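You operate a simulated robot arm through the tools that you are given. There is no shell and no other tool. Be economical: measure what you need, move in short steps, check, and stop when the job is done.

You are at the controls of a simulated robot arm. One attempt, no reset.

TASK
Set the blue pulley on the spindle stand and brush oil on its middle.
Fine: Take the oil from the tin; put the brush back in its pot and the lid back on the tin. Set down upright: bar brush. A coat counts when it lies all over at full strength: go over it till it gets no stronger.
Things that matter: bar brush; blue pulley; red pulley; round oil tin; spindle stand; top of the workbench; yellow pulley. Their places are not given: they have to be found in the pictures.

The check looks at the end state, three seconds after you hand in, the way a careful person would. Anything else that was tipped, shoved, dropped, spilled or broken makes it a failure. A push-on lid holds only when it is set on centred and level and pressed home; a screw cap is set on level and turned clockwise until tight.

THE ROBOT
A 7-joint arm with a two-finger parallel gripper, fixed in place. Base frame: the origin is at the foot of the arm, x ahead of it, y to its left, z up. Units: mm, degrees, N and s.
Its first joint turns from -166.0 to 166.0 degrees. Payload 4.4 kg.
The tool frame sits at the grasp point between the pads (the TCP): z along the fingers, y along the line on which they close. The tips reach 23 mm beyond it. The gripper opens to 94 mm. The fingers are 38 mm wide and 10 mm thick; the gripper's body (54 by 96 mm) begins 39 mm behind the TCP.
Orientation is that of the tool frame in the base frame, as a unit quaternion [x, y, z, w]. With the fingers straight down and closing along the base's y, the tool's x points along the base's -x, its y along +y and its z along -z.

THE INTERFACE
- The arm moves only by the tool drive_tool. Its argument "moves" is a list that holds one entry, the list of rows, each a list of 7 numbers: the shift along the tool's x, y, z in m, then the turn, a rotation vector about the tool's x, y, z in rad, then the closure in counts, from 0 (fully open) to 255 (shut). In form: [[[tx, ty, tz, wx, wy, wz, jaw], ...]]. A call has 1 to 12 rows; each row shifts and turns the commanded pose from where the row before left it, along the tool's axes as they then stand. Rows are played at 5 a second. More than 50 mm and 8.6 degrees between two rows, or a gripper value outside its range, and nothing of the call is played. A pose out of reach is approached as far as the arm can. The call stops where the force on the tool passes 40 N (or 10 N more than at its start, if that is more) or the arm is blocked; 0.2 s more then pass. Each finger travels about 72 mm/s and halts on what it meets, pressing with about 42 N; the grip force reading is that of the motor and also rises with nothing between the fingers. The clock runs only during rows and for 0.2 s after the last one: add rows that do not move to give the fingers time. It gives the time, the measured TCP pose, the force on the tool (base axes), the opening and the grip force at its end, in the units of the frame above (readings bear some noise), with the torque about the TCP (base axes, N m) and any sound that the robot's microphone picked up.
- Cameras (640 x 400 px; columns grow to the right, rows downward): "scene" is fixed at [227, 495.5, 1526.2]; the picture's right is [-0.17, -0.99, 0.00], its down [-0.65, 0.11, -0.75] and it looks along [0.74, -0.13, -0.66] (base axes); focal length 214 px, centre (320, 200). "wrist" rides on the gripper at [86, 16, -75] in the tool frame; the picture's right is [-0.18, 0.98, 0.00], its down [-0.58, -0.11, -0.81] and it looks along [-0.79, -0.15, 0.59] (tool axes); focal length 243 px, centre (320, 200).
- snapshot(camera): a new picture of that camera. The clock stands still meanwhile.
- pixel_to_xyz(camera, pixels): there is no depth. For up to 12 entries [column, row, z] of the newest picture of that camera ("zoom" is the newest enlarged one), the place [x, y] in the base frame at which the ray of that pixel passes the height z, good to about 2 mm, but the place of the scene camera against the robot may be out by one fixed shift of up to 12 mm in any direction. The clock stands still meanwhile.
- enlarge(camera, box): a new picture of the part [left, top, right, bottom] of that camera's present view, enlarged. The clock stands still meanwhile.
- close_job(): hands the job in; it is judged then, once.

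Work in short steps. Measure before you move; look again where a grasp or a placing could have gone wrong, and mend it. You have 80 turns and 38 pictures in all, those below and enlarged ones among them. Open the gripper and draw the arm clear of the work before you hand the job in, unless the task says otherwise; then end with one line.

The tools are called after "Emit:" as name(argument=value, ...) on one line, values as JSON. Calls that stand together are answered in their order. drive_tool: Moves the arm, as the interface text tells. Its arguments: {"type":"object","properties":{"moves":{"type":"array"}},"required":["moves"]} The other tools are called the same way: snapshot (camera) takes a picture; pixel_to_xyz (camera, pixels) gives the place at which the rays of pixels pass given heights; enlarge (camera, box) takes an enlarged picture of a part of a camera's view; close_job () hands the job in.

At the start:

```text
t: 0.0
tool_pos: [613.1, -230.0, 1251.9]
ee_rot: [0.001, 1.0, 0.001, 0.0]
wrist_force: [-0.3, -0.2, 1.4]
ft_torque: [0.0, 0.01, -0.02]
width: 94.0
gripper_force: 0.0
```

scene: 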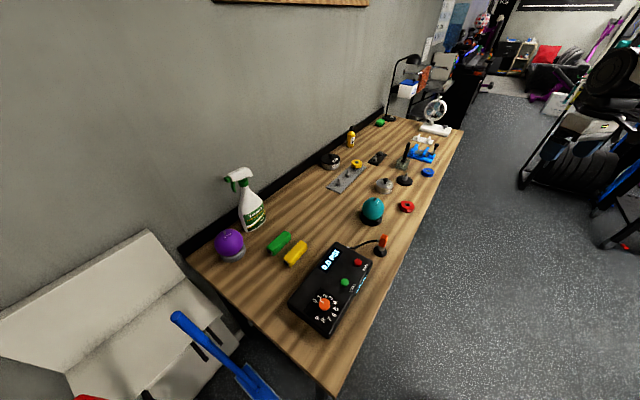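
wrist: 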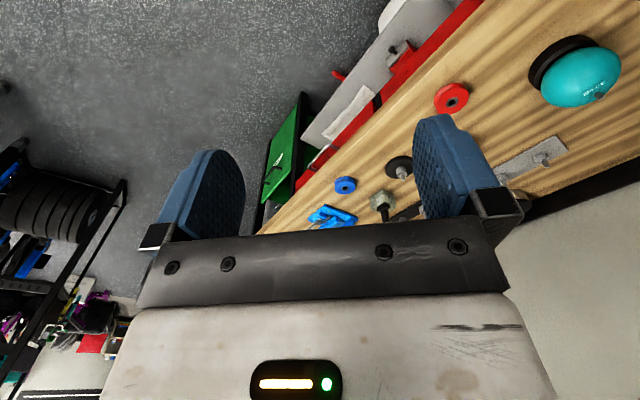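

The scene shows the relevant items around pixels (320-470, 100-220). I'll enlarge that area.

Emit:
enlarge(camera="scene", box=[310, 110, 470, 210])

Emit:
enlarge(camera="scene", box=[370, 130, 450, 220])

```text
4.00 times, centred on (390, 160) of scene
```

zoom: 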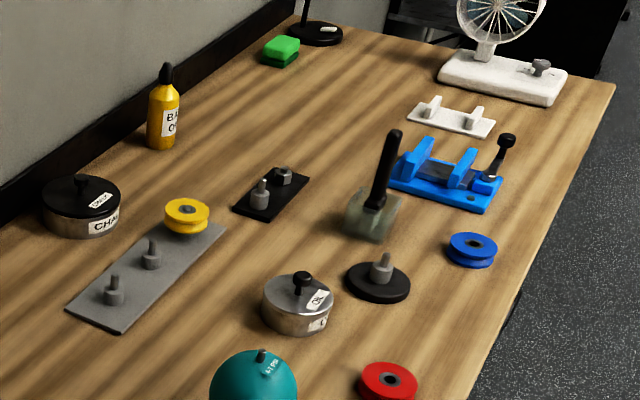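

```text
4.44 times, centred on (410, 175) of scene
```

zoom: 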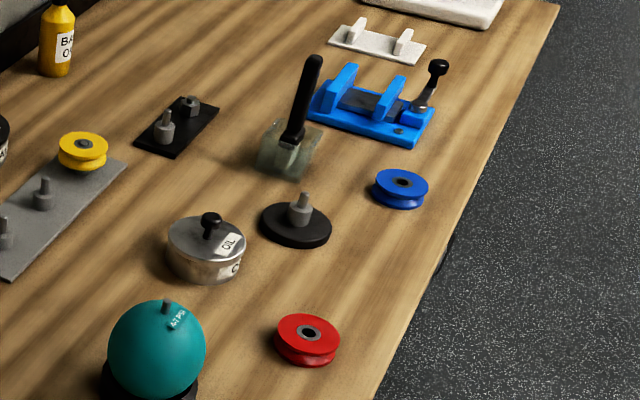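

The brush stands in a glass pot at zoom (290,140), the stand is at (297,220), the oil tin at (207,245) and the blue pulley at (402,188). I'll measure these at plausible heights.

Emit:
pixel_to_xyz(camera="zoom", pixels=[[402, 182, 880], [402, 200, 860], [296, 226, 865], [304, 195, 905], [208, 238, 890], [210, 218, 910], [290, 150, 880], [314, 60, 980], [308, 333, 880], [205, 270, 860], [296, 135, 910]])

```text
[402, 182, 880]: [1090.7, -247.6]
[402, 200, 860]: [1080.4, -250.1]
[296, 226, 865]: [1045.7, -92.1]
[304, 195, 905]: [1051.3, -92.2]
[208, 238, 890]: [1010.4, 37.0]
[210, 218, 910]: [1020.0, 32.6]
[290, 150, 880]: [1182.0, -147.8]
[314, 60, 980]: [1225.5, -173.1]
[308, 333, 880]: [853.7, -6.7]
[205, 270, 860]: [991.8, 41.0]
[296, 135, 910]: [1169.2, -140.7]
```

Those places look far out, so I'll cross-check with the wrist camera: blue (345,185), red (452,98), stand (400,168), brush (385,205).

Emit:
pixel_to_xyz(camera="wrist", pixels=[[345, 185, 880], [452, 98, 880], [400, 168, 865], [378, 200, 880], [580, 90, 900], [335, 217, 880]])

Emit:
enlarge(camera="wrist", box=[290, 60, 450, 240])

```text
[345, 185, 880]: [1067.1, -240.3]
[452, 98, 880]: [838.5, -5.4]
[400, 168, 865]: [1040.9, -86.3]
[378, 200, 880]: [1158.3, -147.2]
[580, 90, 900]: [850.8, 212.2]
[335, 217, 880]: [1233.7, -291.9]
```

```text
2.22 times, centred on (370, 150) of wrist
```

zoom: 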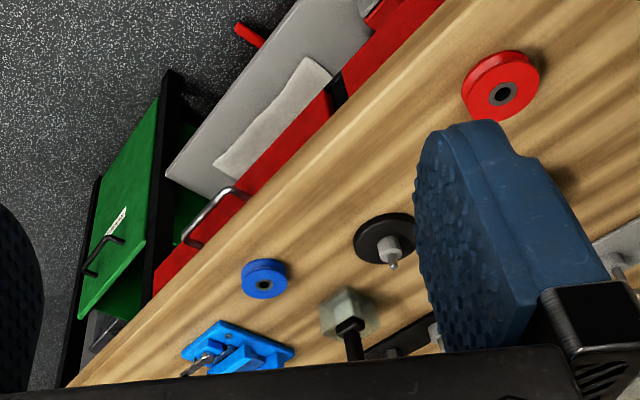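

Both cameras agree, so the scene camera is shifted by roughly 10 mm: blue at about (1067,-240), stand (1041,-86), pot (1158,-147). I'll test the arm's reach by moving forward and down a little.

Emit:
drive_tool(moves=[[[-0.045, 0.01, 0.01, 0, 0, 0, 0], [-0.045, 0.01, 0.01, 0, 0, 0, 0], [-0.045, 0.01, 0.01, 0, 0, 0, 0], [-0.045, 0.01, 0.01, 0, 0, 0, 0], [-0.045, 0.01, 0.01, 0, 0, 0, 0], [-0.045, 0.01, 0.01, 0, 0, 0, 0], [0, 0, 0, 0, 0, 0, 0], [0, 0, 0, 0, 0, 0, 0]]])

Emit:
snapshot(camera="wrist")

```text
t: 1.8
tool_pos: [884.4, -169.2, 1192.0]
ee_rot: [0.001, 1.0, 0.0, 0.0]
wrist_force: [0.4, -0.8, 0.6]
ft_torque: [0.01, 0.0, -0.02]
width: 94.2
gripper_force: 0.0
```

```text
32 pictures are left
```

wrist: 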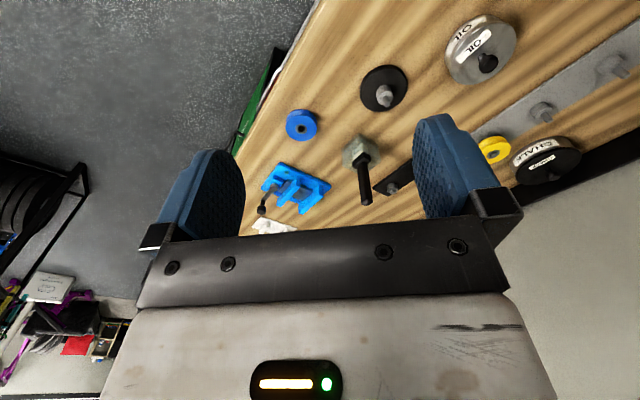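

A clear view: blue (302,125), stand (385,95), pot (360,152), tin (482,52). I'll enlarge for details and test further reach afterwards.

Emit:
enlarge(camera="wrist", box=[270, 10, 530, 220])

Emit:
pixel_to_xyz(camera="wrist", pixels=[[302, 128, 890], [301, 124, 880], [384, 90, 868], [386, 100, 910], [360, 148, 880], [367, 203, 970], [362, 160, 900], [482, 48, 880], [487, 64, 910], [285, 187, 880]])

```text
1.90 times, centred on (400, 115) of wrist
```

zoom: 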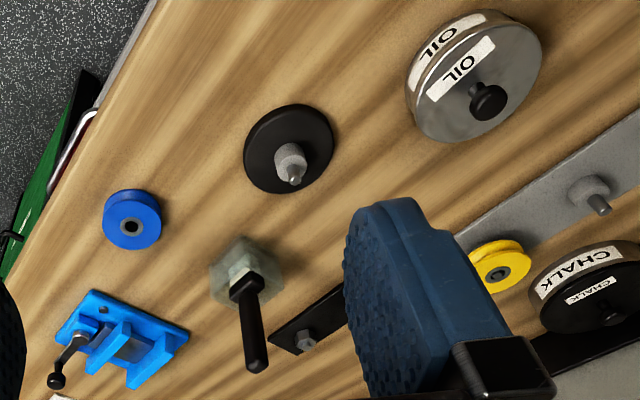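

```text
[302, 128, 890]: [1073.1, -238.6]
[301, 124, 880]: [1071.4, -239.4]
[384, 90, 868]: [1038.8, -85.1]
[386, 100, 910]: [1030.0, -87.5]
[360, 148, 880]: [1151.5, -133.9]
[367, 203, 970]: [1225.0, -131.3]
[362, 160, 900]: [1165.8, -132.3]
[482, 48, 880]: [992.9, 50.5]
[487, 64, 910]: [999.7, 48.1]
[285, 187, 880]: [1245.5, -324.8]
```

The handle top triangulates to about (1172,-134,1005). Now I'll test the straight-down reach toward the blue pulley at (1071,-239), staying high.

Emit:
drive_tool(moves=[[[-0.045, -0.018, 0.0, 0, 0, 0, 0], [-0.045, -0.018, 0.0, 0, 0, 0, 0], [-0.045, -0.018, 0.01, 0, 0, 0, 0], [-0.045, -0.016, 0.01, 0, 0, 0, 0], [0, 0, 0.04, 0, 0, 0, 0], [0, 0, 0.04, 0, 0, 0, 0], [0, 0, 0.04, 0, 0, 0, 0], [0, 0, 0, 0, 0, 0, 0], [0, 0, 0, 0, 0, 0, 0]]])

```text
t: 3.8
tool_pos: [1063.5, -240.3, 1050.2]
ee_rot: [-0.001, 1.0, 0.0, 0.0]
wrist_force: [-0.3, 0.0, 0.8]
ft_torque: [-0.02, -0.01, 0.01]
width: 94.1
gripper_force: 0.2
```

Reach is fine straight down here. I'll descend to about z=950 and look at the pulley between the fingers.

Emit:
drive_tool(moves=[[[-0.008, 0.001, 0.04, 0, 0, 0, 0], [0, 0, 0.04, 0, 0, 0, 0], [0, 0, 0.02, 0, 0, 0, 0], [0, 0, 0, 0, 0, 0, 0], [0, 0, 0, 0, 0, 0, 0]]])

Emit:
snapshot(camera="wrist")

```text
t: 5.0
tool_pos: [1070.5, -238.7, 951.5]
ee_rot: [0.001, 1.0, 0.0, 0.0]
wrist_force: [0.7, -0.3, 0.3]
ft_torque: [0.04, -0.01, -0.02]
width: 94.0
gripper_force: 0.2
```

```text
30 pictures are left
```

wrist: 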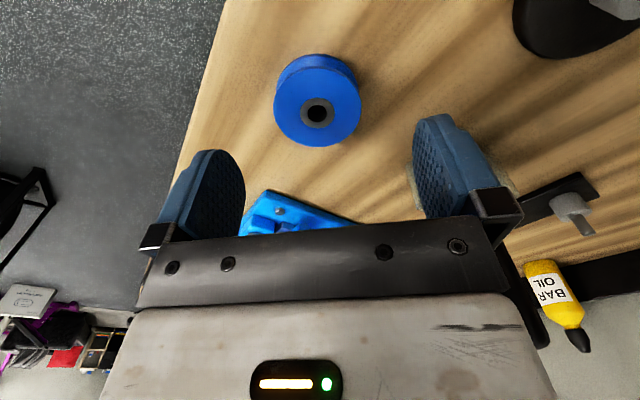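

The pulley's top face is at (317,105) with the bore at (317,112). I'll enlarge and measure its size and centre at two heights.

Emit:
enlarge(camera="wrist", box=[240, 40, 400, 160])

Emit:
pixel_to_xyz(camera="wrist", pixels=[[317, 112, 880], [317, 112, 886], [274, 105, 882], [361, 105, 882], [318, 147, 882], [318, 68, 882], [318, 54, 860], [430, 180, 880]])

```text
3.33 times, centred on (320, 100) of wrist
```

zoom: 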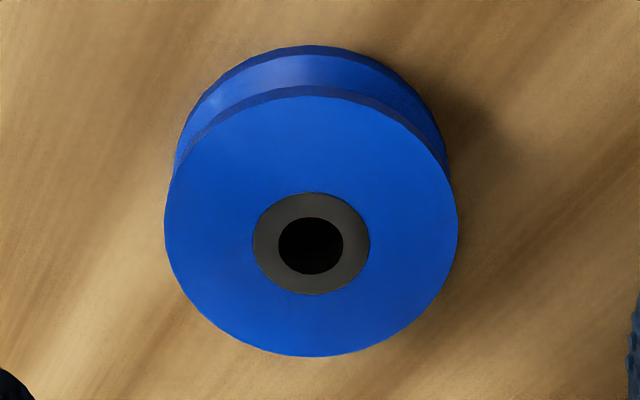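

```text
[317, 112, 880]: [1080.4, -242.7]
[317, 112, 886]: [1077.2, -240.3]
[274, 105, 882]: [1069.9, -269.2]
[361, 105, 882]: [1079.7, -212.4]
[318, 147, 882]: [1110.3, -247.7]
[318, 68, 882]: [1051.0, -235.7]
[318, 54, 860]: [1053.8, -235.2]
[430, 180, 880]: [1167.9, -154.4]
```

The pulley is about 59 mm across, centred near (1079.5,-241.5) with its top at about 883. I'll lower to TCP z≈886.5 and close slowly.

Emit:
drive_tool(moves=[[[-0.009, -0.0028, 0.02, 0, 0, 0, 0], [0, 0, 0.025, 0, 0, 0, 0], [0, 0, 0.015, 0, 0, 0, 0], [0, 0, 0.005, 0, 0, 0, 0], [0, 0, 0, 0, 0, 0, 0], [0, 0, 0, 0, 0, 0, 0]]])

Emit:
snapshot(camera="wrist")

```text
t: 6.4
tool_pos: [1081.3, -241.4, 886.9]
ee_rot: [0.0, 1.0, 0.0, 0.001]
wrist_force: [0.5, -0.7, 0.3]
ft_torque: [0.02, 0.0, 0.03]
width: 94.1
gripper_force: 0.2
```

```text
28 pictures are left
```

wrist: 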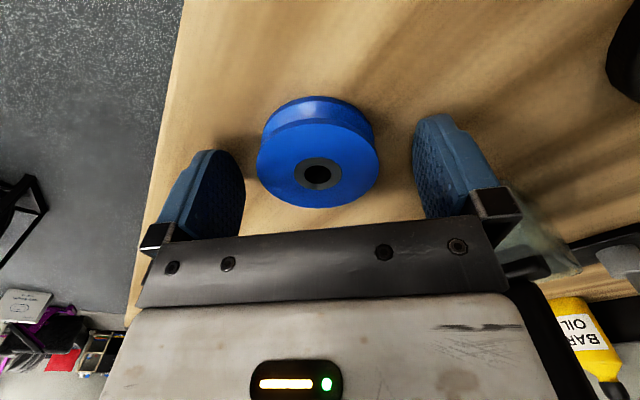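

I'll check the bore centre at (317,175) against the TCP.

Emit:
pixel_to_xyz(camera="wrist", pixels=[[317, 175, 883], [257, 165, 883], [379, 165, 883], [320, 207, 883], [318, 122, 883], [316, 96, 860]])

Emit:
drive_tool(moves=[[[0, 0, 0, 0, 0, 0, 60], [0, 0, 0, 0, 0, 0, 80], [0, 0, 0, 0, 0, 0, 100], [0, 0, 0, 0, 0, 0, 130], [0, 0, 0, 0, 0, 0, 160], [0, 0, 0, 0, 0, 0, 160]]])

```text
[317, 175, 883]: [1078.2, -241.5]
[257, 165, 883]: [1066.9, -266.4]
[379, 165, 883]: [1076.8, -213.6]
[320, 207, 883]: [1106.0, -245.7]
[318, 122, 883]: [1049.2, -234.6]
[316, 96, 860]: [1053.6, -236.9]
```

```text
t: 7.8
tool_pos: [1080.5, -241.7, 886.8]
ee_rot: [-0.001, 1.0, 0.0, 0.0]
wrist_force: [-0.4, -1.6, 1.0]
ft_torque: [-0.02, -0.01, -0.02]
width: 56.8
gripper_force: 42.0
```

Gripped at 56.8 mm. I'll lift 100 mm and look at how it hangs.

Emit:
drive_tool(moves=[[[0, 0, -0.02, 0, 0, 0, 160], [0, 0, -0.04, 0, 0, 0, 160], [0, 0, -0.04, 0, 0, 0, 160], [0, 0, 0, 0, 0, 0, 160]]])

Emit:
snapshot(camera="wrist")

```text
t: 8.8
tool_pos: [1078.7, -241.3, 988.4]
ee_rot: [0.0, 1.0, 0.0, 0.001]
wrist_force: [0.3, -0.4, 0.0]
ft_torque: [0.01, 0.02, -0.01]
width: 35.0
gripper_force: 0.1
```

```text
27 pictures are left
```

wrist: 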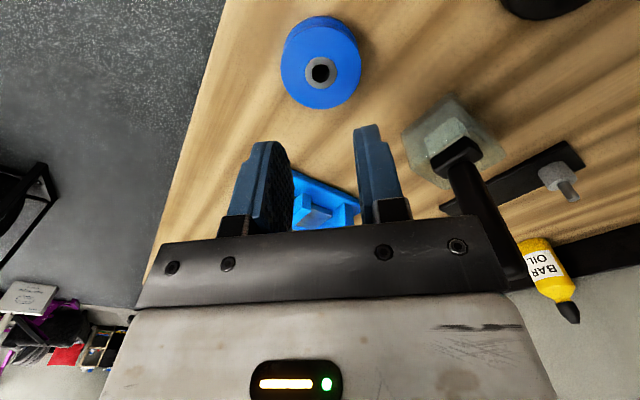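

The pulley slipped out of the grip and still stands upright at (321,65). I'll re-measure and regrip lower, then lift slowly.

Emit:
pixel_to_xyz(camera="wrist", pixels=[[320, 72, 882], [281, 68, 882], [361, 68, 882], [322, 108, 882], [321, 28, 882], [321, 15, 860]])

Emit:
enlarge(camera="scene", box=[380, 140, 470, 200])

```text
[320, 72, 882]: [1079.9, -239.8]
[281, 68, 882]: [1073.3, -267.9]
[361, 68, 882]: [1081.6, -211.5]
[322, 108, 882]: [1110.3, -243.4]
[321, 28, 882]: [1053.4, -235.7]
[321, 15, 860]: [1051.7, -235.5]
```

```text
6.67 times, centred on (425, 170) of scene
```

zoom: 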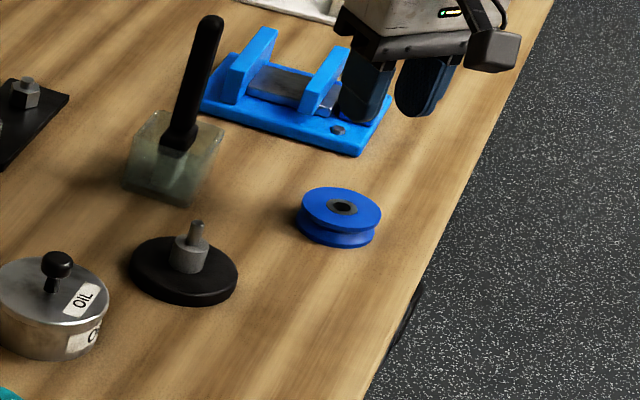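

The pulley now sits at about (1081,-240). I'll regrip with the tips about 1.5 mm above the bench and lift slowly in small steps.

Emit:
drive_tool(moves=[[[-0.002, 0.001, 0, 0, 0, 0, 0], [0, 0, 0.02, 0, 0, 0, 0], [0, 0, 0.035, 0, 0, 0, 0], [0, 0, 0.035, 0, 0, 0, 0], [0, 0, 0.01, 0, 0, 0, 0], [0, 0, 0.0035, 0, 0, 0, 0], [0, 0, 0, 0, 0, 0, 80], [0, 0, 0, 0, 0, 0, 120], [0, 0, 0, 0, 0, 0, 255], [0, 0, 0, 0, 0, 0, 255], [0, 0, 0, 0, 0, 0, 255]]])

Emit:
drive_tool(moves=[[[0, 0, -0.003, 0, 0, 0, 255], [0, 0, -0.003, 0, 0, 0, 255], [0, 0, -0.004, 0, 0, 0, 255], [0, 0, 0, 0, 0, 0, 255]]])

```text
t: 11.2
tool_pos: [1082.9, -240.4, 883.9]
ee_rot: [0.0, 1.0, -0.001, 0.0]
wrist_force: [-0.2, 0.4, -0.2]
ft_torque: [-0.01, -0.01, -0.03]
width: 51.4
gripper_force: 42.3
```

```text
t: 12.2
tool_pos: [1083.1, -240.1, 894.0]
ee_rot: [0.0, 1.0, 0.001, 0.0]
wrist_force: [0.1, -0.4, -0.7]
ft_torque: [-0.01, -0.01, 0.01]
width: 51.4
gripper_force: 42.4
```

Still 51.4 mm and held after 10 mm of lift. I'll look at the hold.

Emit:
snapshot(camera="wrist")

```text
25 pictures are left
```

wrist: 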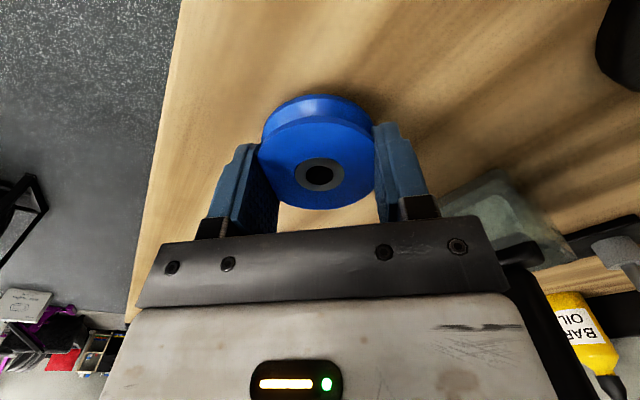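

It looks held. I'll lift another 40 mm gently and check with width reading plus picture.

Emit:
drive_tool(moves=[[[0, 0, -0.01, 0, 0, 0, 255], [0, 0, -0.015, 0, 0, 0, 255], [0, 0, -0.015, 0, 0, 0, 255], [0, 0, -0.015, 0, 0, 0, 255], [0, 0, -0.015, 0, 0, 0, 255], [0, 0, 0, 0, 0, 0, 255]]])

Emit:
snapshot(camera="wrist")

```text
t: 13.6
tool_pos: [1082.7, -239.3, 963.9]
ee_rot: [0.0, 1.0, 0.0, 0.0]
wrist_force: [0.6, -0.7, -0.3]
ft_torque: [0.01, -0.01, -0.02]
width: 51.4
gripper_force: 42.0
```

```text
24 pictures are left
```

wrist: 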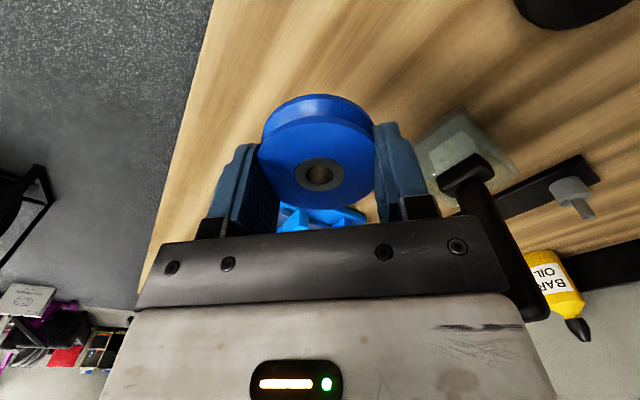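

Held firmly. I'll move to (1000,-150,1010) to view the stand clear of the held pulley.

Emit:
drive_tool(moves=[[[0.02, 0.015, -0.015, 0, 0, 0, 255], [0.02, 0.025, -0.015, 0, 0, 0, 255], [0.02, 0.025, -0.015, 0, 0, 0, 255], [0.02, 0.025, 0, 0, 0, 0, 255], [0, 0, 0, 0, 0, 0, 255], [0, 0, 0, 0, 0, 0, 255]]])

Emit:
snapshot(camera="wrist")

```text
t: 15.0
tool_pos: [1001.5, -149.6, 1009.1]
ee_rot: [0.001, 1.0, 0.0, 0.001]
wrist_force: [-0.6, -0.1, -0.6]
ft_torque: [-0.01, -0.02, 0.03]
width: 51.4
gripper_force: 41.9
```

```text
23 pictures are left
```

wrist: 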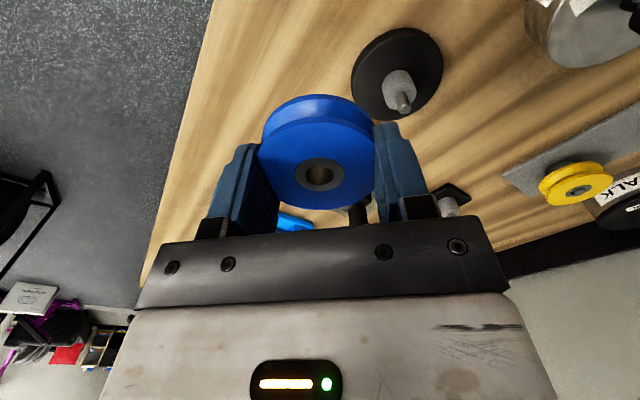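

Emit:
enlarge(camera="wrist", box=[240, 15, 480, 225])

```text
1.90 times, centred on (360, 120) of wrist
```

zoom: 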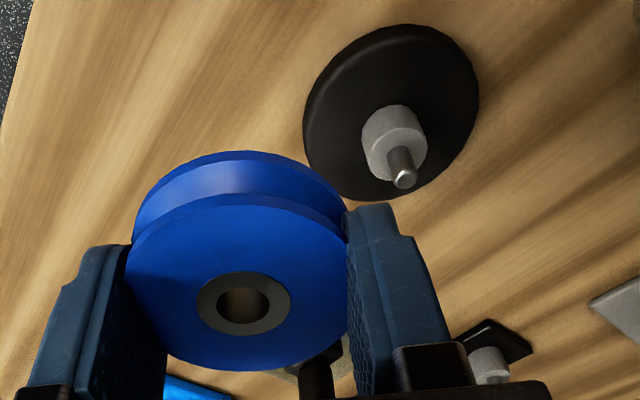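

Measuring the base disc outline, peg tip (404,180) and collar, and the held bore (243,304).

Emit:
pixel_to_xyz(camera="zoom", pixels=[[303, 125, 866], [479, 92, 866], [412, 25, 866], [368, 201, 866], [404, 182, 905], [404, 182, 915], [404, 182, 925], [390, 127, 890], [398, 127, 890], [243, 304, 1008], [243, 304, 1005]])

Emit:
pixel_to_xyz(camera="zoom", pixels=[[125, 275, 1007], [348, 265, 1007], [240, 370, 1007], [240, 192, 1007], [240, 152, 984], [245, 329, 1007], [245, 272, 1007]])

```text
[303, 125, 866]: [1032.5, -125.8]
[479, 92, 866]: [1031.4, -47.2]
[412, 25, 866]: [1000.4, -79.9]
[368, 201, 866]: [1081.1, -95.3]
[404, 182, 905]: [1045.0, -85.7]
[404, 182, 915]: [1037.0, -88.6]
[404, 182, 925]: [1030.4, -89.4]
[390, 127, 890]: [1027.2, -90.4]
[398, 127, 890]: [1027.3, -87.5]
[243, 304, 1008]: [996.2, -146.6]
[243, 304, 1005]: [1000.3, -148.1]
```

```text
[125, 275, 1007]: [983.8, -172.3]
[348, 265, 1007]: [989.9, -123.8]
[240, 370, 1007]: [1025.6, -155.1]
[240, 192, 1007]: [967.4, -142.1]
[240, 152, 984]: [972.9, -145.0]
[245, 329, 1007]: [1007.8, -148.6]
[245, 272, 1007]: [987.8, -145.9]
```

Stand axis is near (1039.5,-87) with its peg tip around z=912; the held hub sits about (-4,+2) off the TCP. I'll move over the peg with the pulley bottom still clear at about 930 and check alignment with the scene camera.

Emit:
drive_tool(moves=[[[-0.02, 0.03, 0, 0, 0, 0, 255], [-0.0225, 0.031, 0, 0, 0, 0, 255], [0, 0, 0.025, 0, 0, 0, 255], [0, 0, 0.03, 0, 0, 0, 255], [0, 0, 0, 0, 0, 0, 255], [0, 0, 0, 0, 0, 0, 255]]])

Emit:
enlarge(camera="scene", box=[380, 150, 440, 200])

```text
t: 16.4
tool_pos: [1044.3, -90.5, 954.3]
ee_rot: [0.0, 1.0, 0.0, 0.0]
wrist_force: [0.7, -0.8, -0.3]
ft_torque: [0.0, 0.01, 0.01]
width: 51.5
gripper_force: 42.6
```

```text
8.00 times, centred on (410, 175) of scene
```

zoom: 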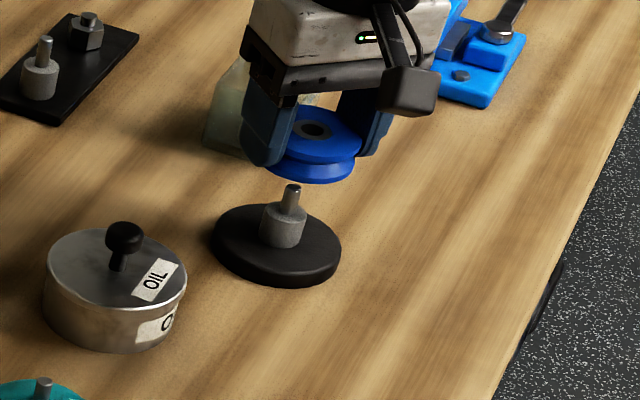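

I'll measure the hub (312,129) against the peg and base disc in this same view.

Emit:
pixel_to_xyz(camera="zoom", pixels=[[312, 129, 954], [312, 129, 950], [293, 188, 910], [293, 188, 915], [293, 188, 905], [211, 242, 866], [341, 247, 866], [262, 205, 868], [290, 282, 868], [283, 213, 890], [283, 213, 885]])

```text
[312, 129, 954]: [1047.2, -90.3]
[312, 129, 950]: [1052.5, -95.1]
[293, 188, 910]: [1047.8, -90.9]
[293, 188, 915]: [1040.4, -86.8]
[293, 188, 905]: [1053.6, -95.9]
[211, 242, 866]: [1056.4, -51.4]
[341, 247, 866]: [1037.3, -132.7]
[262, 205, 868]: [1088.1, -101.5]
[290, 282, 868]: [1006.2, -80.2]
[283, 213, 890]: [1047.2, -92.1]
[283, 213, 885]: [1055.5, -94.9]
```

Both cameras put the hub within about 1-2 mm of the peg axis. I'll lower to just above the tip, then in 1 mm steps watching the force.

Emit:
drive_tool(moves=[[[0, 0.0005, 0.01, 0, 0, 0, 255], [0, 0, 0.006, 0, 0, 0, 255], [0, 0, 0.002, 0, 0, 0, 255], [0, 0, 0.001, 0, 0, 0, 255], [0, 0, 0.001, 0, 0, 0, 255], [0, 0, 0.001, 0, 0, 0, 255], [0, 0, 0, 0, 0, 0, 255]]])

Emit:
enlarge(camera="scene", box=[395, 155, 425, 185])

```text
t: 18.0
tool_pos: [1045.0, -89.1, 935.0]
ee_rot: [0.001, 1.0, 0.0, 0.001]
wrist_force: [-4.7, -2.8, 21.5]
ft_torque: [-0.07, 0.29, 0.01]
width: 51.4
gripper_force: 42.4
```

```text
13.33 times, centred on (410, 170) of scene
```

zoom: 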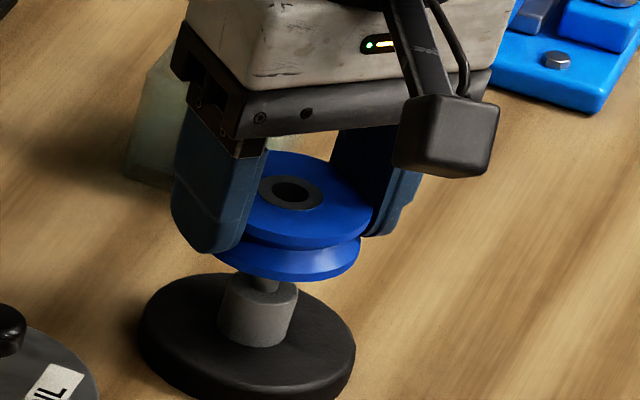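

Contact at the peg tip (21 N), and the torque places the contact toward −x, so the hub must move along (−x,+y). I'll raise 2 mm, shift (−3,+1.5), and probe again.

Emit:
drive_tool(moves=[[[0, 0, -0.003, 0, 0, 0, 255], [0.003, 0.0015, 0, 0, 0, 0, 255], [0, 0, 0.001, 0, 0, 0, 255], [0, 0, 0.001, 0, 0, 0, 255], [0, 0, 0.001, 0, 0, 0, 255], [0, 0, 0.001, 0, 0, 0, 255], [0, 0, 0, 0, 0, 0, 255]]])

```text
t: 19.6
tool_pos: [1041.8, -87.4, 932.1]
ee_rot: [0.0, 1.0, 0.0, -0.001]
wrist_force: [-0.7, 0.9, -0.9]
ft_torque: [0.01, 0.01, -0.03]
width: 51.4
gripper_force: 41.9
```

No force at a lower height: the peg has entered the bore. I'll continue down in small steps.

Emit:
drive_tool(moves=[[[0, 0, 0.002, 0, 0, 0, 255], [0, 0, 0.002, 0, 0, 0, 255], [0, 0, 0.002, 0, 0, 0, 255], [0, 0, 0.002, 0, 0, 0, 255], [0, 0, 0.002, 0, 0, 0, 255], [0, 0, 0.002, 0, 0, 0, 255], [0, 0, 0, 0, 0, 0, 255]]])

```text
t: 21.2
tool_pos: [1041.5, -87.5, 919.7]
ee_rot: [0.0, 1.0, 0.001, 0.0]
wrist_force: [-0.5, -0.4, -0.3]
ft_torque: [0.02, 0.01, -0.02]
width: 51.5
gripper_force: 42.0
```

Still free. I'll continue in 1 mm steps to find the collar.

Emit:
drive_tool(moves=[[[0, 0, 0.0015, 0, 0, 0, 255], [0, 0, 0.0015, 0, 0, 0, 255], [0, 0, 0.0015, 0, 0, 0, 255], [0, 0, 0.001, 0, 0, 0, 255], [0, 0, 0.001, 0, 0, 0, 255], [0, 0, 0.001, 0, 0, 0, 255], [0, 0, 0.001, 0, 0, 0, 255], [0, 0, 0, 0, 0, 0, 255]]])

Emit:
enlarge(camera="scene", box=[390, 155, 430, 190])

```text
t: 23.0
tool_pos: [1042.2, -87.1, 913.2]
ee_rot: [0.001, 1.0, 0.0, 0.001]
wrist_force: [5.5, -0.2, 28.3]
ft_torque: [0.04, -0.15, -0.04]
width: 51.5
gripper_force: 41.8
```

```text
11.43 times, centred on (410, 172) of scene
```

zoom: 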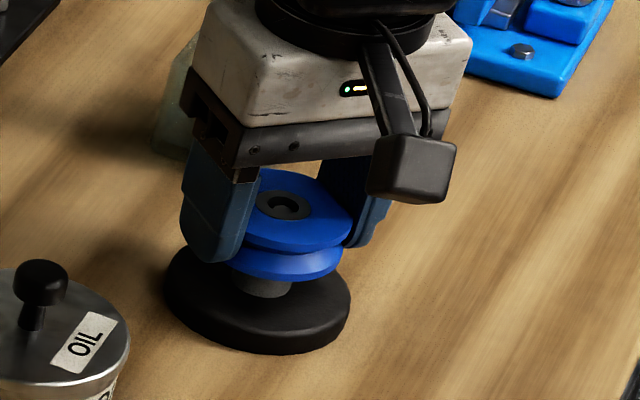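

Seated on the collar (28 N), with the peg visible in the bore. I'll relieve the press, open slowly, retreat upward and look.

Emit:
drive_tool(moves=[[[0, 0, -0.001, 0, 0, 0, 255], [0, 0, 0, 0, 0, 0, 100], [0, 0, 0, 0, 0, 0, 60], [0, 0, 0, 0, 0, 0, 0], [0, 0, 0, 0, 0, 0, 0], [0, 0, -0.02, 0, 0, 0, 0], [0, 0, -0.03, 0, 0, 0, 0], [0, 0, -0.03, 0, 0, 0, 0], [0, 0, 0, 0, 0, 0, 0]]])

Emit:
snapshot(camera="wrist")

```text
t: 25.0
tool_pos: [1041.6, -87.1, 992.6]
ee_rot: [-0.001, 1.0, 0.0, 0.0]
wrist_force: [-0.2, -0.7, 0.2]
ft_torque: [0.02, 0.0, 0.02]
width: 94.2
gripper_force: 0.1
```

```text
18 pictures are left
```

wrist: 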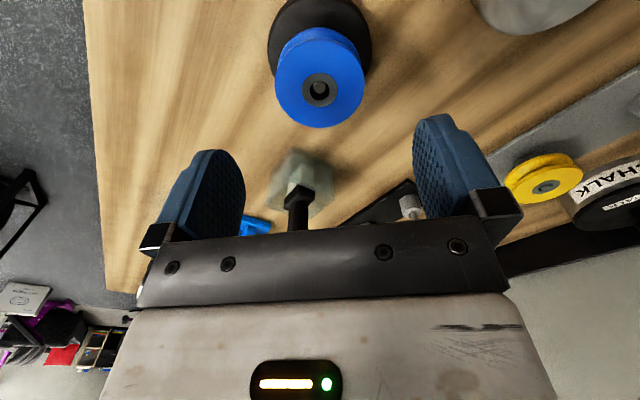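

The pulley sits level on the stand. I'll record its hub position, then move to view the oil tin.

Emit:
pixel_to_xyz(camera="wrist", pixels=[[319, 90, 911], [304, 90, 911], [335, 90, 911], [319, 73, 911], [319, 107, 911]])

Emit:
drive_tool(moves=[[[0.02, 0.035, -0.01, 0, 0, 0, 0], [0.02, 0.035, -0.01, 0, 0, 0, 0], [0.02, 0.035, 0, 0, 0, 0, 0], [0, 0.03, 0, 0, 0, 0, 0], [0, 0, 0, 0, 0, 0, 0], [0, 0, 0, 0, 0, 0, 0]]])

Emit:
snapshot(camera="wrist")

```text
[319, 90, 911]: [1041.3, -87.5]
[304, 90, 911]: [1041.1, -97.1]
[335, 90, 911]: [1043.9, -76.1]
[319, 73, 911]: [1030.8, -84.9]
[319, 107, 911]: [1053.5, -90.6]
```

```text
t: 26.4
tool_pos: [981.0, 47.7, 1012.6]
ee_rot: [0.001, 1.0, 0.001, 0.001]
wrist_force: [0.6, 0.5, 0.2]
ft_torque: [0.02, -0.03, 0.01]
width: 93.9
gripper_force: 0.0
```

```text
17 pictures are left
```

wrist: 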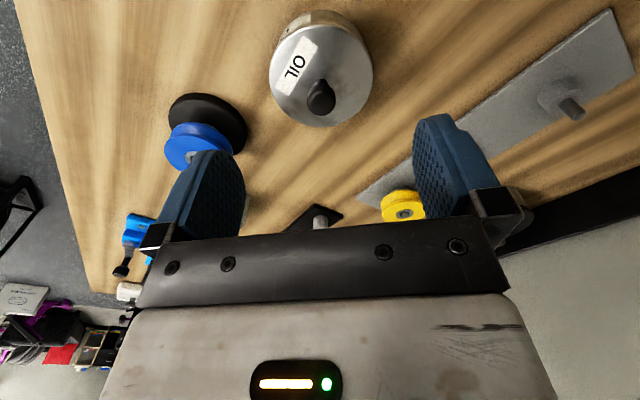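

Hub centre confirmed at (1041.5,-87.3). Now measuring the tin: lid rim extents and knob (321,97).

Emit:
pixel_to_xyz(camera="wrist", pixels=[[321, 70, 892], [269, 78, 892], [374, 72, 892], [316, 127, 892], [326, 24, 892], [322, 103, 915], [322, 103, 910], [322, 103, 905], [318, 112, 893], [305, 14, 860]])

Emit:
enlarge(camera="scene", box=[375, 165, 425, 205])

```text
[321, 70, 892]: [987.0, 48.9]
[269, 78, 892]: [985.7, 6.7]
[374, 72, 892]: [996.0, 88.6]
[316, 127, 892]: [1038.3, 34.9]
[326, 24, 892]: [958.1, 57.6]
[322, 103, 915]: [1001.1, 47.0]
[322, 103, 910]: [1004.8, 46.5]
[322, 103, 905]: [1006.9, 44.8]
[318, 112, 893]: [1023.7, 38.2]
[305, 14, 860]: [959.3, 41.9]
```

```text
10.00 times, centred on (400, 185) of scene
```

zoom: 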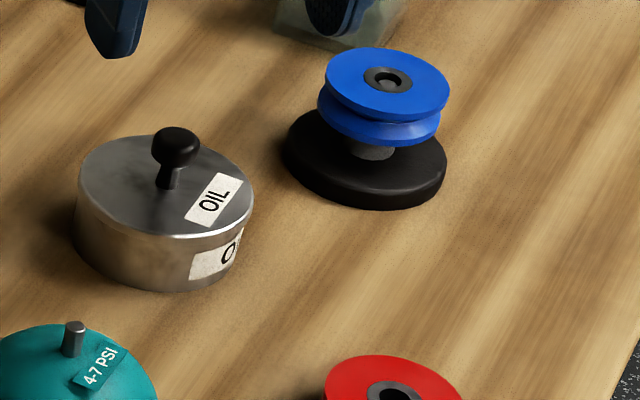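

Now the same tin points in the scene zoom to fix heights: lid rim and knob ball (176,147).

Emit:
pixel_to_xyz(camera="zoom", pixels=[[78, 188, 892], [254, 192, 892], [142, 137, 892], [190, 237, 892], [166, 187, 892], [166, 187, 900], [176, 147, 920], [176, 147, 910], [165, 188, 896], [388, 80, 911]])

```text
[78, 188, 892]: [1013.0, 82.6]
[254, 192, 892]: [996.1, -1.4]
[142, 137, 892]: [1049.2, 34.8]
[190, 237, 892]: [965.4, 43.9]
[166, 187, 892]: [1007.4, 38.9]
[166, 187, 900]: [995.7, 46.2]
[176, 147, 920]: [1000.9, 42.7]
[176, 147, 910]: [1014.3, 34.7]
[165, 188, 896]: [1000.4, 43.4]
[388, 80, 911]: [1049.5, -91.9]
```

Tin axis is about (998.7,47), lid top ≈893, knob ball centre ≈917. I'll lower to TCP z=919 over the knob and close.

Emit:
drive_tool(moves=[[[-0.0177, -0.0007, 0.02, 0, 0, 0, 0], [0, 0, 0.03, 0, 0, 0, 0], [0, 0, 0.025, 0, 0, 0, 0], [0, 0, 0.012, 0, 0, 0, 0], [0, 0, 0.004, 0, 0, 0, 0], [0, 0, 0.0025, 0, 0, 0, 0], [0, 0, 0, 0, 0, 0, 100], [0, 0, 0, 0, 0, 0, 180], [0, 0, 0, 0, 0, 0, 255], [0, 0, 0, 0, 0, 0, 255], [0, 0, 0, 0, 0, 0, 255]]])

Emit:
snapshot(camera="wrist")

```text
t: 28.8
tool_pos: [999.8, 47.8, 919.2]
ee_rot: [0.0, 1.0, 0.0, 0.0]
wrist_force: [-0.1, 0.1, -0.1]
ft_torque: [0.02, -0.02, 0.02]
width: 19.9
gripper_force: 42.4
heard: snap
```

```text
15 pictures are left
```

wrist: 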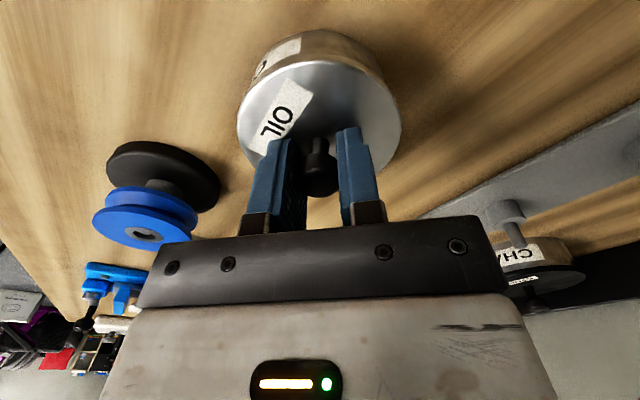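

The knob is gripped at 19.9 mm, and a snap was heard. I'll lift the lid gently.

Emit:
drive_tool(moves=[[[0, 0, -0.002, 0, 0, 0, 255], [0, 0, -0.003, 0, 0, 0, 255], [0, 0, -0.005, 0, 0, 0, 255], [0, 0, -0.01, 0, 0, 0, 255], [0, 0, -0.02, 0, 0, 0, 255], [0, 0, -0.02, 0, 0, 0, 255], [0, 0, 0, 0, 0, 0, 255]]])

Emit:
snapshot(camera="wrist")

```text
t: 30.4
tool_pos: [999.7, 47.7, 978.7]
ee_rot: [0.0, 1.0, -0.001, 0.0]
wrist_force: [0.4, 0.3, -0.6]
ft_torque: [0.01, 0.01, -0.01]
width: 20.0
gripper_force: 41.6
```

```text
14 pictures are left
```

wrist: 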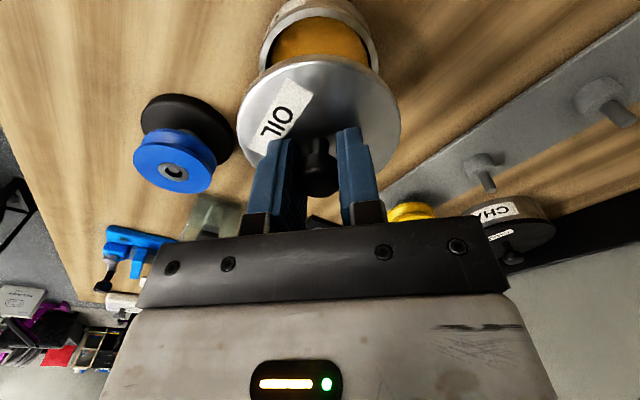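

The lid is off and amber oil is visible. I'll carry it to a clear spot near (930,-60) and lower until it touches.

Emit:
drive_tool(moves=[[[0.024, -0.035, 0, 0, 0, 0, 255], [0.023, -0.036, 0, 0, 0, 0, 255], [0.023, -0.037, 0, 0, 0, 0, 255], [0, 0, 0.025, 0, 0, 0, 255], [0, 0, 0.025, 0, 0, 0, 255], [0, 0, 0.015, 0, 0, 0, 255], [0, 0, 0.008, 0, 0, 0, 255], [0, 0, 0, 0, 0, 0, 255]]])

Emit:
drive_tool(moves=[[[0, 0, 0.002, 0, 0, 0, 255], [0, 0, 0.002, 0, 0, 0, 255], [0, 0, 0.002, 0, 0, 0, 255], [0, 0, 0.001, 0, 0, 0, 255], [0, 0, 0.001, 0, 0, 0, 255], [0, 0, 0.001, 0, 0, 0, 255], [0, 0, 0.001, 0, 0, 0, 255], [0, 0, 0.001, 0, 0, 0, 255], [0, 0, 0, 0, 0, 0, 255]]])

```text
t: 32.2
tool_pos: [927.8, -60.5, 906.1]
ee_rot: [0.0, 1.0, 0.0, 0.0]
wrist_force: [-0.1, -0.3, 0.2]
ft_torque: [-0.03, -0.01, 0.0]
width: 19.8
gripper_force: 42.4
```

```text
t: 34.2
tool_pos: [928.7, -61.8, 893.5]
ee_rot: [0.0, 1.0, 0.001, 0.0]
wrist_force: [-0.4, -0.3, -0.5]
ft_torque: [-0.01, 0.02, -0.02]
width: 19.9
gripper_force: 41.8
```

No contact yet at 893.5, so I'll go on in 1 mm steps.

Emit:
drive_tool(moves=[[[0, 0, 0.001, 0, 0, 0, 255], [0, 0, 0.001, 0, 0, 0, 255], [0, 0, 0.001, 0, 0, 0, 255], [0, 0, 0.001, 0, 0, 0, 255], [0, 0, 0.001, 0, 0, 0, 255], [0, 0, 0, 0, 0, 0, 255]]])

```text
t: 35.6
tool_pos: [929.7, -60.8, 888.4]
ee_rot: [-0.001, 1.0, 0.0, -0.001]
wrist_force: [-0.4, 0.0, -0.7]
ft_torque: [-0.02, 0.02, -0.01]
width: 20.0
gripper_force: 41.2
```

Still free; the lid is thin. I'll continue in 0.7 mm steps.

Emit:
drive_tool(moves=[[[0, 0, 0.0007, 0, 0, 0, 255], [0, 0, 0.0007, 0, 0, 0, 255], [0, 0, 0.0007, 0, 0, 0, 255], [0, 0, 0, 0, 0, 0, 255]]])

Emit:
enlarge(camera="scene", box=[380, 170, 430, 215])

```text
t: 36.6
tool_pos: [929.8, -60.2, 888.8]
ee_rot: [0.0, 1.0, 0.0, -0.001]
wrist_force: [-2.7, 0.2, 18.3]
ft_torque: [-0.01, 0.21, 0.03]
width: 19.9
gripper_force: 41.7
```

```text
8.89 times, centred on (405, 192) of scene
```

zoom: 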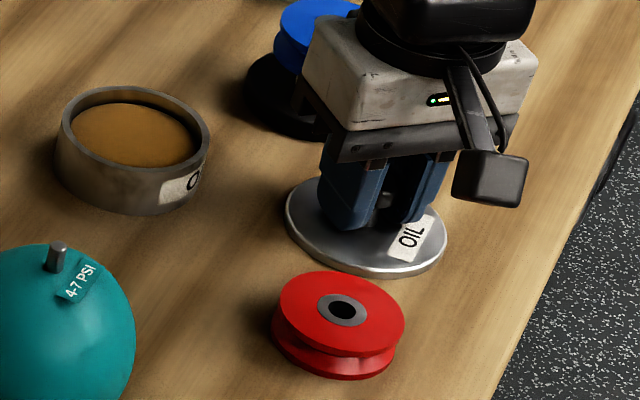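

The lid rests on the bench. I'll release, rise, and move to a viewing pose short of the brush.

Emit:
drive_tool(moves=[[[0, 0, -0.0005, 0, 0, 0, 200], [0, 0, 0, 0, 0, 0, 150], [0, 0, 0, 0, 0, 0, 130], [0, 0, -0.03, 0, 0, 0, 120], [0, 0, -0.045, 0, 0, 0, 100], [0, 0, -0.045, 0, 0, 0, 100], [-0.03, -0.015, -0.035, 0, 0, 0, 100], [-0.04, -0.015, -0.01, 0, 0, 0, 100], [-0.04, -0.015, 0, 0, 0, 0, 100], [-0.04, -0.015, 0, 0, 0, 0, 100], [-0.02, -0.01, 0, 0, 0, 0, 100], [0, 0, 0, 0, 0, 0, 100]]])

Emit:
snapshot(camera="wrist")

```text
t: 39.2
tool_pos: [1100.3, -130.9, 1052.5]
ee_rot: [0.001, 1.0, 0.0, 0.0]
wrist_force: [0.2, -0.4, 0.3]
ft_torque: [0.0, 0.01, 0.0]
width: 57.1
gripper_force: 0.0
```

```text
12 pictures are left
```

wrist: 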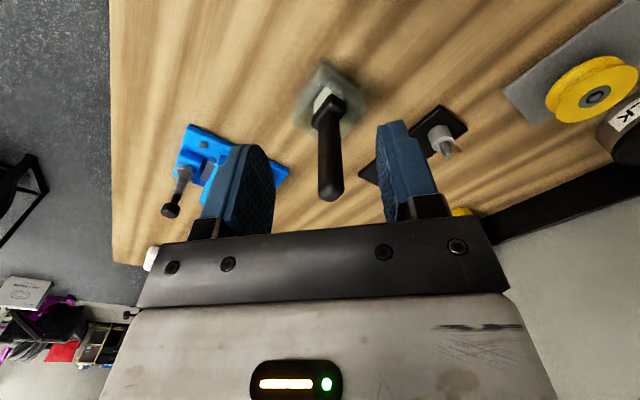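

Handle runs from (331,195) top to (327,105) at the ferrule, with the pot around (330,105). Measuring these.

Emit:
pixel_to_xyz(camera="wrist", pixels=[[331, 192, 1005], [331, 192, 1010], [331, 192, 1000], [330, 150, 960], [330, 110, 910], [326, 62, 910], [367, 98, 910], [294, 116, 910], [331, 140, 910], [345, 192, 1005], [317, 192, 1005]])

Emit:
enlarge(camera="wrist", box=[280, 50, 380, 210])

```text
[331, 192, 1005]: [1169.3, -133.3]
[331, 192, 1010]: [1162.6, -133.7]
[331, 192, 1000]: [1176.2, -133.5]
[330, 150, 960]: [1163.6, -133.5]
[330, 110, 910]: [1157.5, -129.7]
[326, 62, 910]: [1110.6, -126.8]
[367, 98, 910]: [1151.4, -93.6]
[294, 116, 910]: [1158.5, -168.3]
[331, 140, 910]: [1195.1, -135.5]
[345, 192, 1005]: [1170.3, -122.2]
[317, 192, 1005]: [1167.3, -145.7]
```

```text
2.50 times, centred on (330, 130) of wrist
```

zoom: 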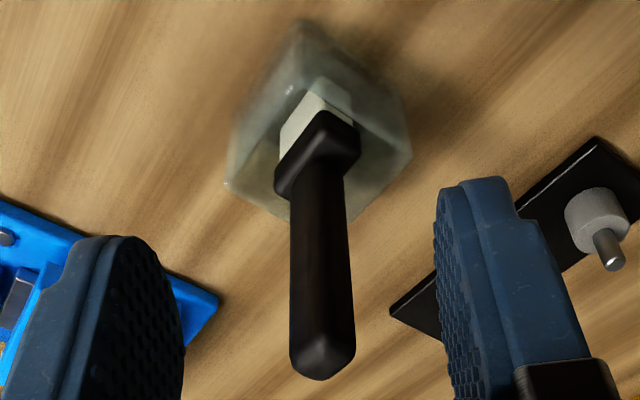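

The handle is vertical and the block is turned relative to the fingers. I'll measure the block's corners to get its yaw.

Emit:
pixel_to_xyz(camera="zoom", pixels=[[277, 172, 920], [325, 110, 920], [360, 138, 920], [281, 198, 920], [358, 165, 910], [228, 185, 900], [410, 155, 900], [300, 22, 900], [347, 222, 900], [322, 150, 920], [321, 340, 1005], [283, 115, 900]])

```text
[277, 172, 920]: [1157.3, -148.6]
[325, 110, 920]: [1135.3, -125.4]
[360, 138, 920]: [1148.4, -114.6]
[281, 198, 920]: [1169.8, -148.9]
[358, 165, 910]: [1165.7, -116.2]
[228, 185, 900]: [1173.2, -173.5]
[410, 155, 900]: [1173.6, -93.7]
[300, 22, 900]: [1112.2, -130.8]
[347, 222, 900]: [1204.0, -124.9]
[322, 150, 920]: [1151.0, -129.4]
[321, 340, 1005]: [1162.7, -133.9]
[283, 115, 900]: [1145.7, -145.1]
```

Everything at the pot is turned 45°. I'll move above the handle at (1164.5,-133.5) and turn the gripper 45°, staying above it, to check reach.

Emit:
drive_tool(moves=[[[-0.032, -0.0013, 0, 0, 0, 0, 60], [-0.0322, -0.0013, 0, 0, 0, 0, 60], [0, 0, 0, 0, 0, 0.131, 60], [0, 0, 0, 0, 0, 0.131, 60], [0, 0, 0, 0, 0, 0.131, 60], [0, 0, 0, 0, 0, 0.131, 60], [0, 0, 0, 0, 0, 0.131, 60], [0, 0, 0, 0, 0, 0.1304, 60], [0, 0, 0, 0, 0, 0, 60], [0, 0, 0, 0, 0, 0, 60]]])

Emit:
snapshot(camera="wrist")

```text
t: 41.4
tool_pos: [1163.1, -133.9, 1052.8]
ee_rot: [0.383, 0.924, 0.0, 0.001]
wrist_force: [0.1, 0.3, -0.4]
ft_torque: [-0.01, -0.01, 0.02]
width: 72.1
gripper_force: 0.0
```

```text
10 pictures are left
```

wrist: 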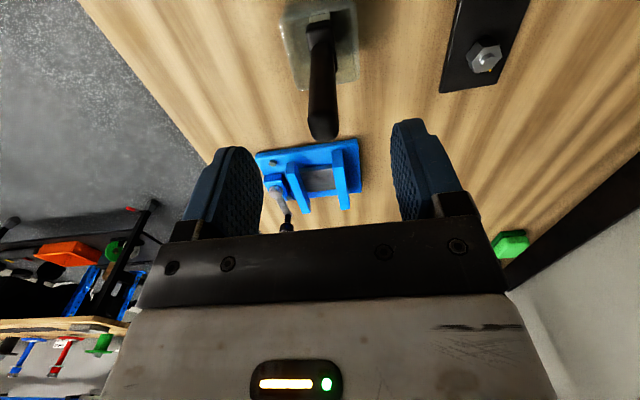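

Now the brush and pot are square with the fingers. I'll check the handle's position against the TCP.

Emit:
pixel_to_xyz(camera="wrist", pixels=[[323, 130, 1005], [323, 130, 1000], [322, 80, 960], [310, 130, 1005], [337, 130, 1005], [320, 22, 900]])

```text
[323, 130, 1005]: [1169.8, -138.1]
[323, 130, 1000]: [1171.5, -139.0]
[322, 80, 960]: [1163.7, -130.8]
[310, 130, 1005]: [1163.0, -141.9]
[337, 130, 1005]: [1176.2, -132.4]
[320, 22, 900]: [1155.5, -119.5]
```

Aligned within about 2 mm. I'll adjust slightly and lower to TCP z≈978, then close on the handle.

Emit:
drive_tool(moves=[[[-0.0015, 0.0005, 0.02, 0, 0, 0, 60], [0, 0, 0.025, 0, 0, 0, 60], [0, 0, 0.02, 0, 0, 0, 60], [0, 0, 0.009, 0, 0, 0, 60], [0, 0, 0, 0, 0, 0, 120], [0, 0, 0, 0, 0, 0, 180], [0, 0, 0, 0, 0, 0, 255], [0, 0, 0, 0, 0, 0, 255], [0, 0, 0, 0, 0, 0, 255]]])

Emit:
snapshot(camera="wrist")

```text
t: 43.4
tool_pos: [1165.9, -134.3, 979.4]
ee_rot: [0.382, 0.924, 0.0, 0.0]
wrist_force: [0.3, 0.0, 0.7]
ft_torque: [-0.05, 0.0, 0.04]
width: 17.2
gripper_force: 41.8
```

```text
9 pictures are left
```

wrist: 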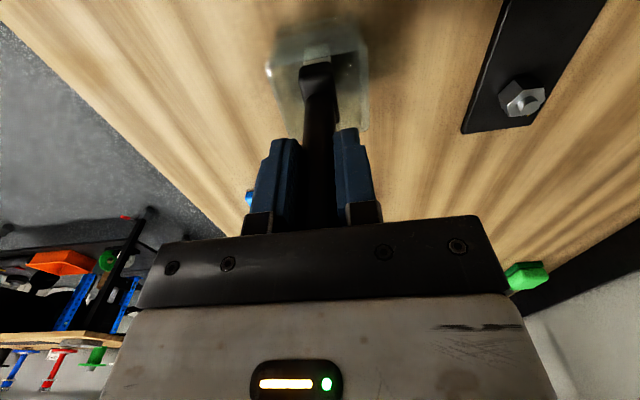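

The handle is gripped (17.2 mm) at (1165.9,-134.3,979.4). I'll lift straight up.

Emit:
drive_tool(moves=[[[0, 0, -0.005, 0, 0, 0, 255], [0, 0, -0.015, 0, 0, 0, 255], [0, 0, -0.03, 0, 0, 0, 255], [0, 0, -0.03, 0, 0, 0, 255], [0, 0, -0.03, 0, 0, 0, 255], [0, 0, 0, 0, 0, 0, 255]]])

Emit:
enlarge(camera="scene", box=[370, 115, 460, 205])

```text
t: 44.8
tool_pos: [1164.7, -134.9, 1090.3]
ee_rot: [0.383, 0.924, -0.001, 0.0]
wrist_force: [0.3, -0.3, 0.4]
ft_torque: [-0.01, 0.0, -0.02]
width: 17.4
gripper_force: 42.0
```

```text
4.44 times, centred on (415, 160) of scene
```

zoom: 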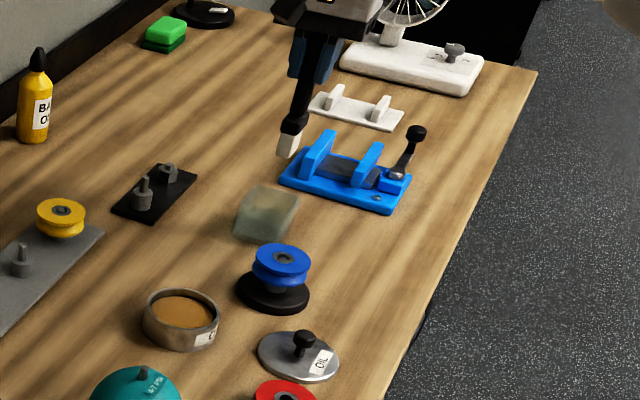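

The brush came out cleanly. I'll find the bristle tip height from (287,155) and the oil level in the tin at (181,310).

Emit:
pixel_to_xyz(camera="zoom", pixels=[[287, 156, 975], [287, 156, 985], [287, 156, 965], [181, 310, 880], [181, 310, 875], [181, 310, 870]])

```text
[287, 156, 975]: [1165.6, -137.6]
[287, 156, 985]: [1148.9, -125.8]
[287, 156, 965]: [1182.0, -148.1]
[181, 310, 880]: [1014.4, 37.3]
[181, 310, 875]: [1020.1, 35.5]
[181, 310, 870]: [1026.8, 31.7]
```

Bristle tip is about 118 mm below the TCP, and the oil surface is about z=885. I'll carry the brush over the tin centre and dip to tip z≈875.

Emit:
drive_tool(moves=[[[0.041, 0.002, 0, 0, 0, 0, 255], [0.041, 0.002, 0, 0, 0, 0, 255], [0.041, 0.002, 0, 0, 0, 0, 255], [0.041, 0.002, 0, 0, 0, 0, 255], [0.041, 0.002, 0, 0, 0, 0, 255], [0.0406, 0.0023, 0, 0, 0, 0, 255], [0, 0, 0, 0, 0, 0, 255], [0, 0, 0.035, 0, 0, 0, 255], [0, 0, 0.03, 0, 0, 0, 255], [0, 0, 0, 0, 0, 0, 255]]])

Emit:
drive_tool(moves=[[[0, 0, 0.01, 0, 0, 0, 255], [0, 0, 0.01, 0, 0, 0, 255], [0, 0, 0.007, 0, 0, 0, 255], [0, 0, 0.005, 0, 0, 0, 255], [0, 0, 0, 0, 0, 0, 255], [0, 0, 0, 0, 0, 0, 255], [0, 0, 0, 0, 0, 0, 255]]])

Emit:
enlarge(camera="scene", box=[370, 155, 430, 205])

```text
t: 47.0
tool_pos: [999.9, 47.4, 1022.8]
ee_rot: [0.382, 0.924, 0.0, 0.0]
wrist_force: [-0.4, -0.4, -0.8]
ft_torque: [-0.01, 0.01, -0.01]
width: 17.3
gripper_force: 41.8
```

```text
t: 48.6
tool_pos: [1001.3, 48.1, 992.9]
ee_rot: [0.383, 0.924, 0.0, 0.002]
wrist_force: [3.5, -0.3, 29.7]
ft_torque: [-0.03, -0.26, 0.01]
width: 17.3
gripper_force: 42.6
```

```text
8.00 times, centred on (400, 180) of scene
```

zoom: 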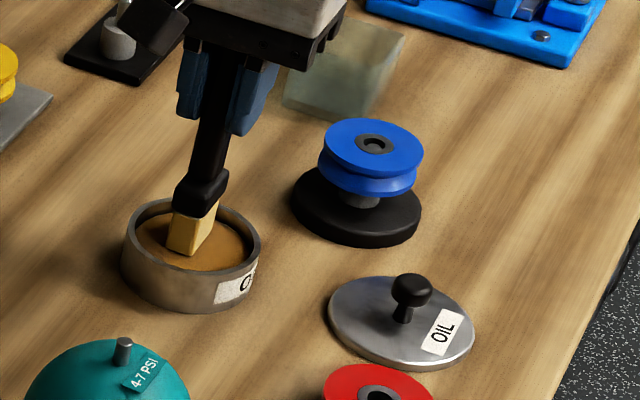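

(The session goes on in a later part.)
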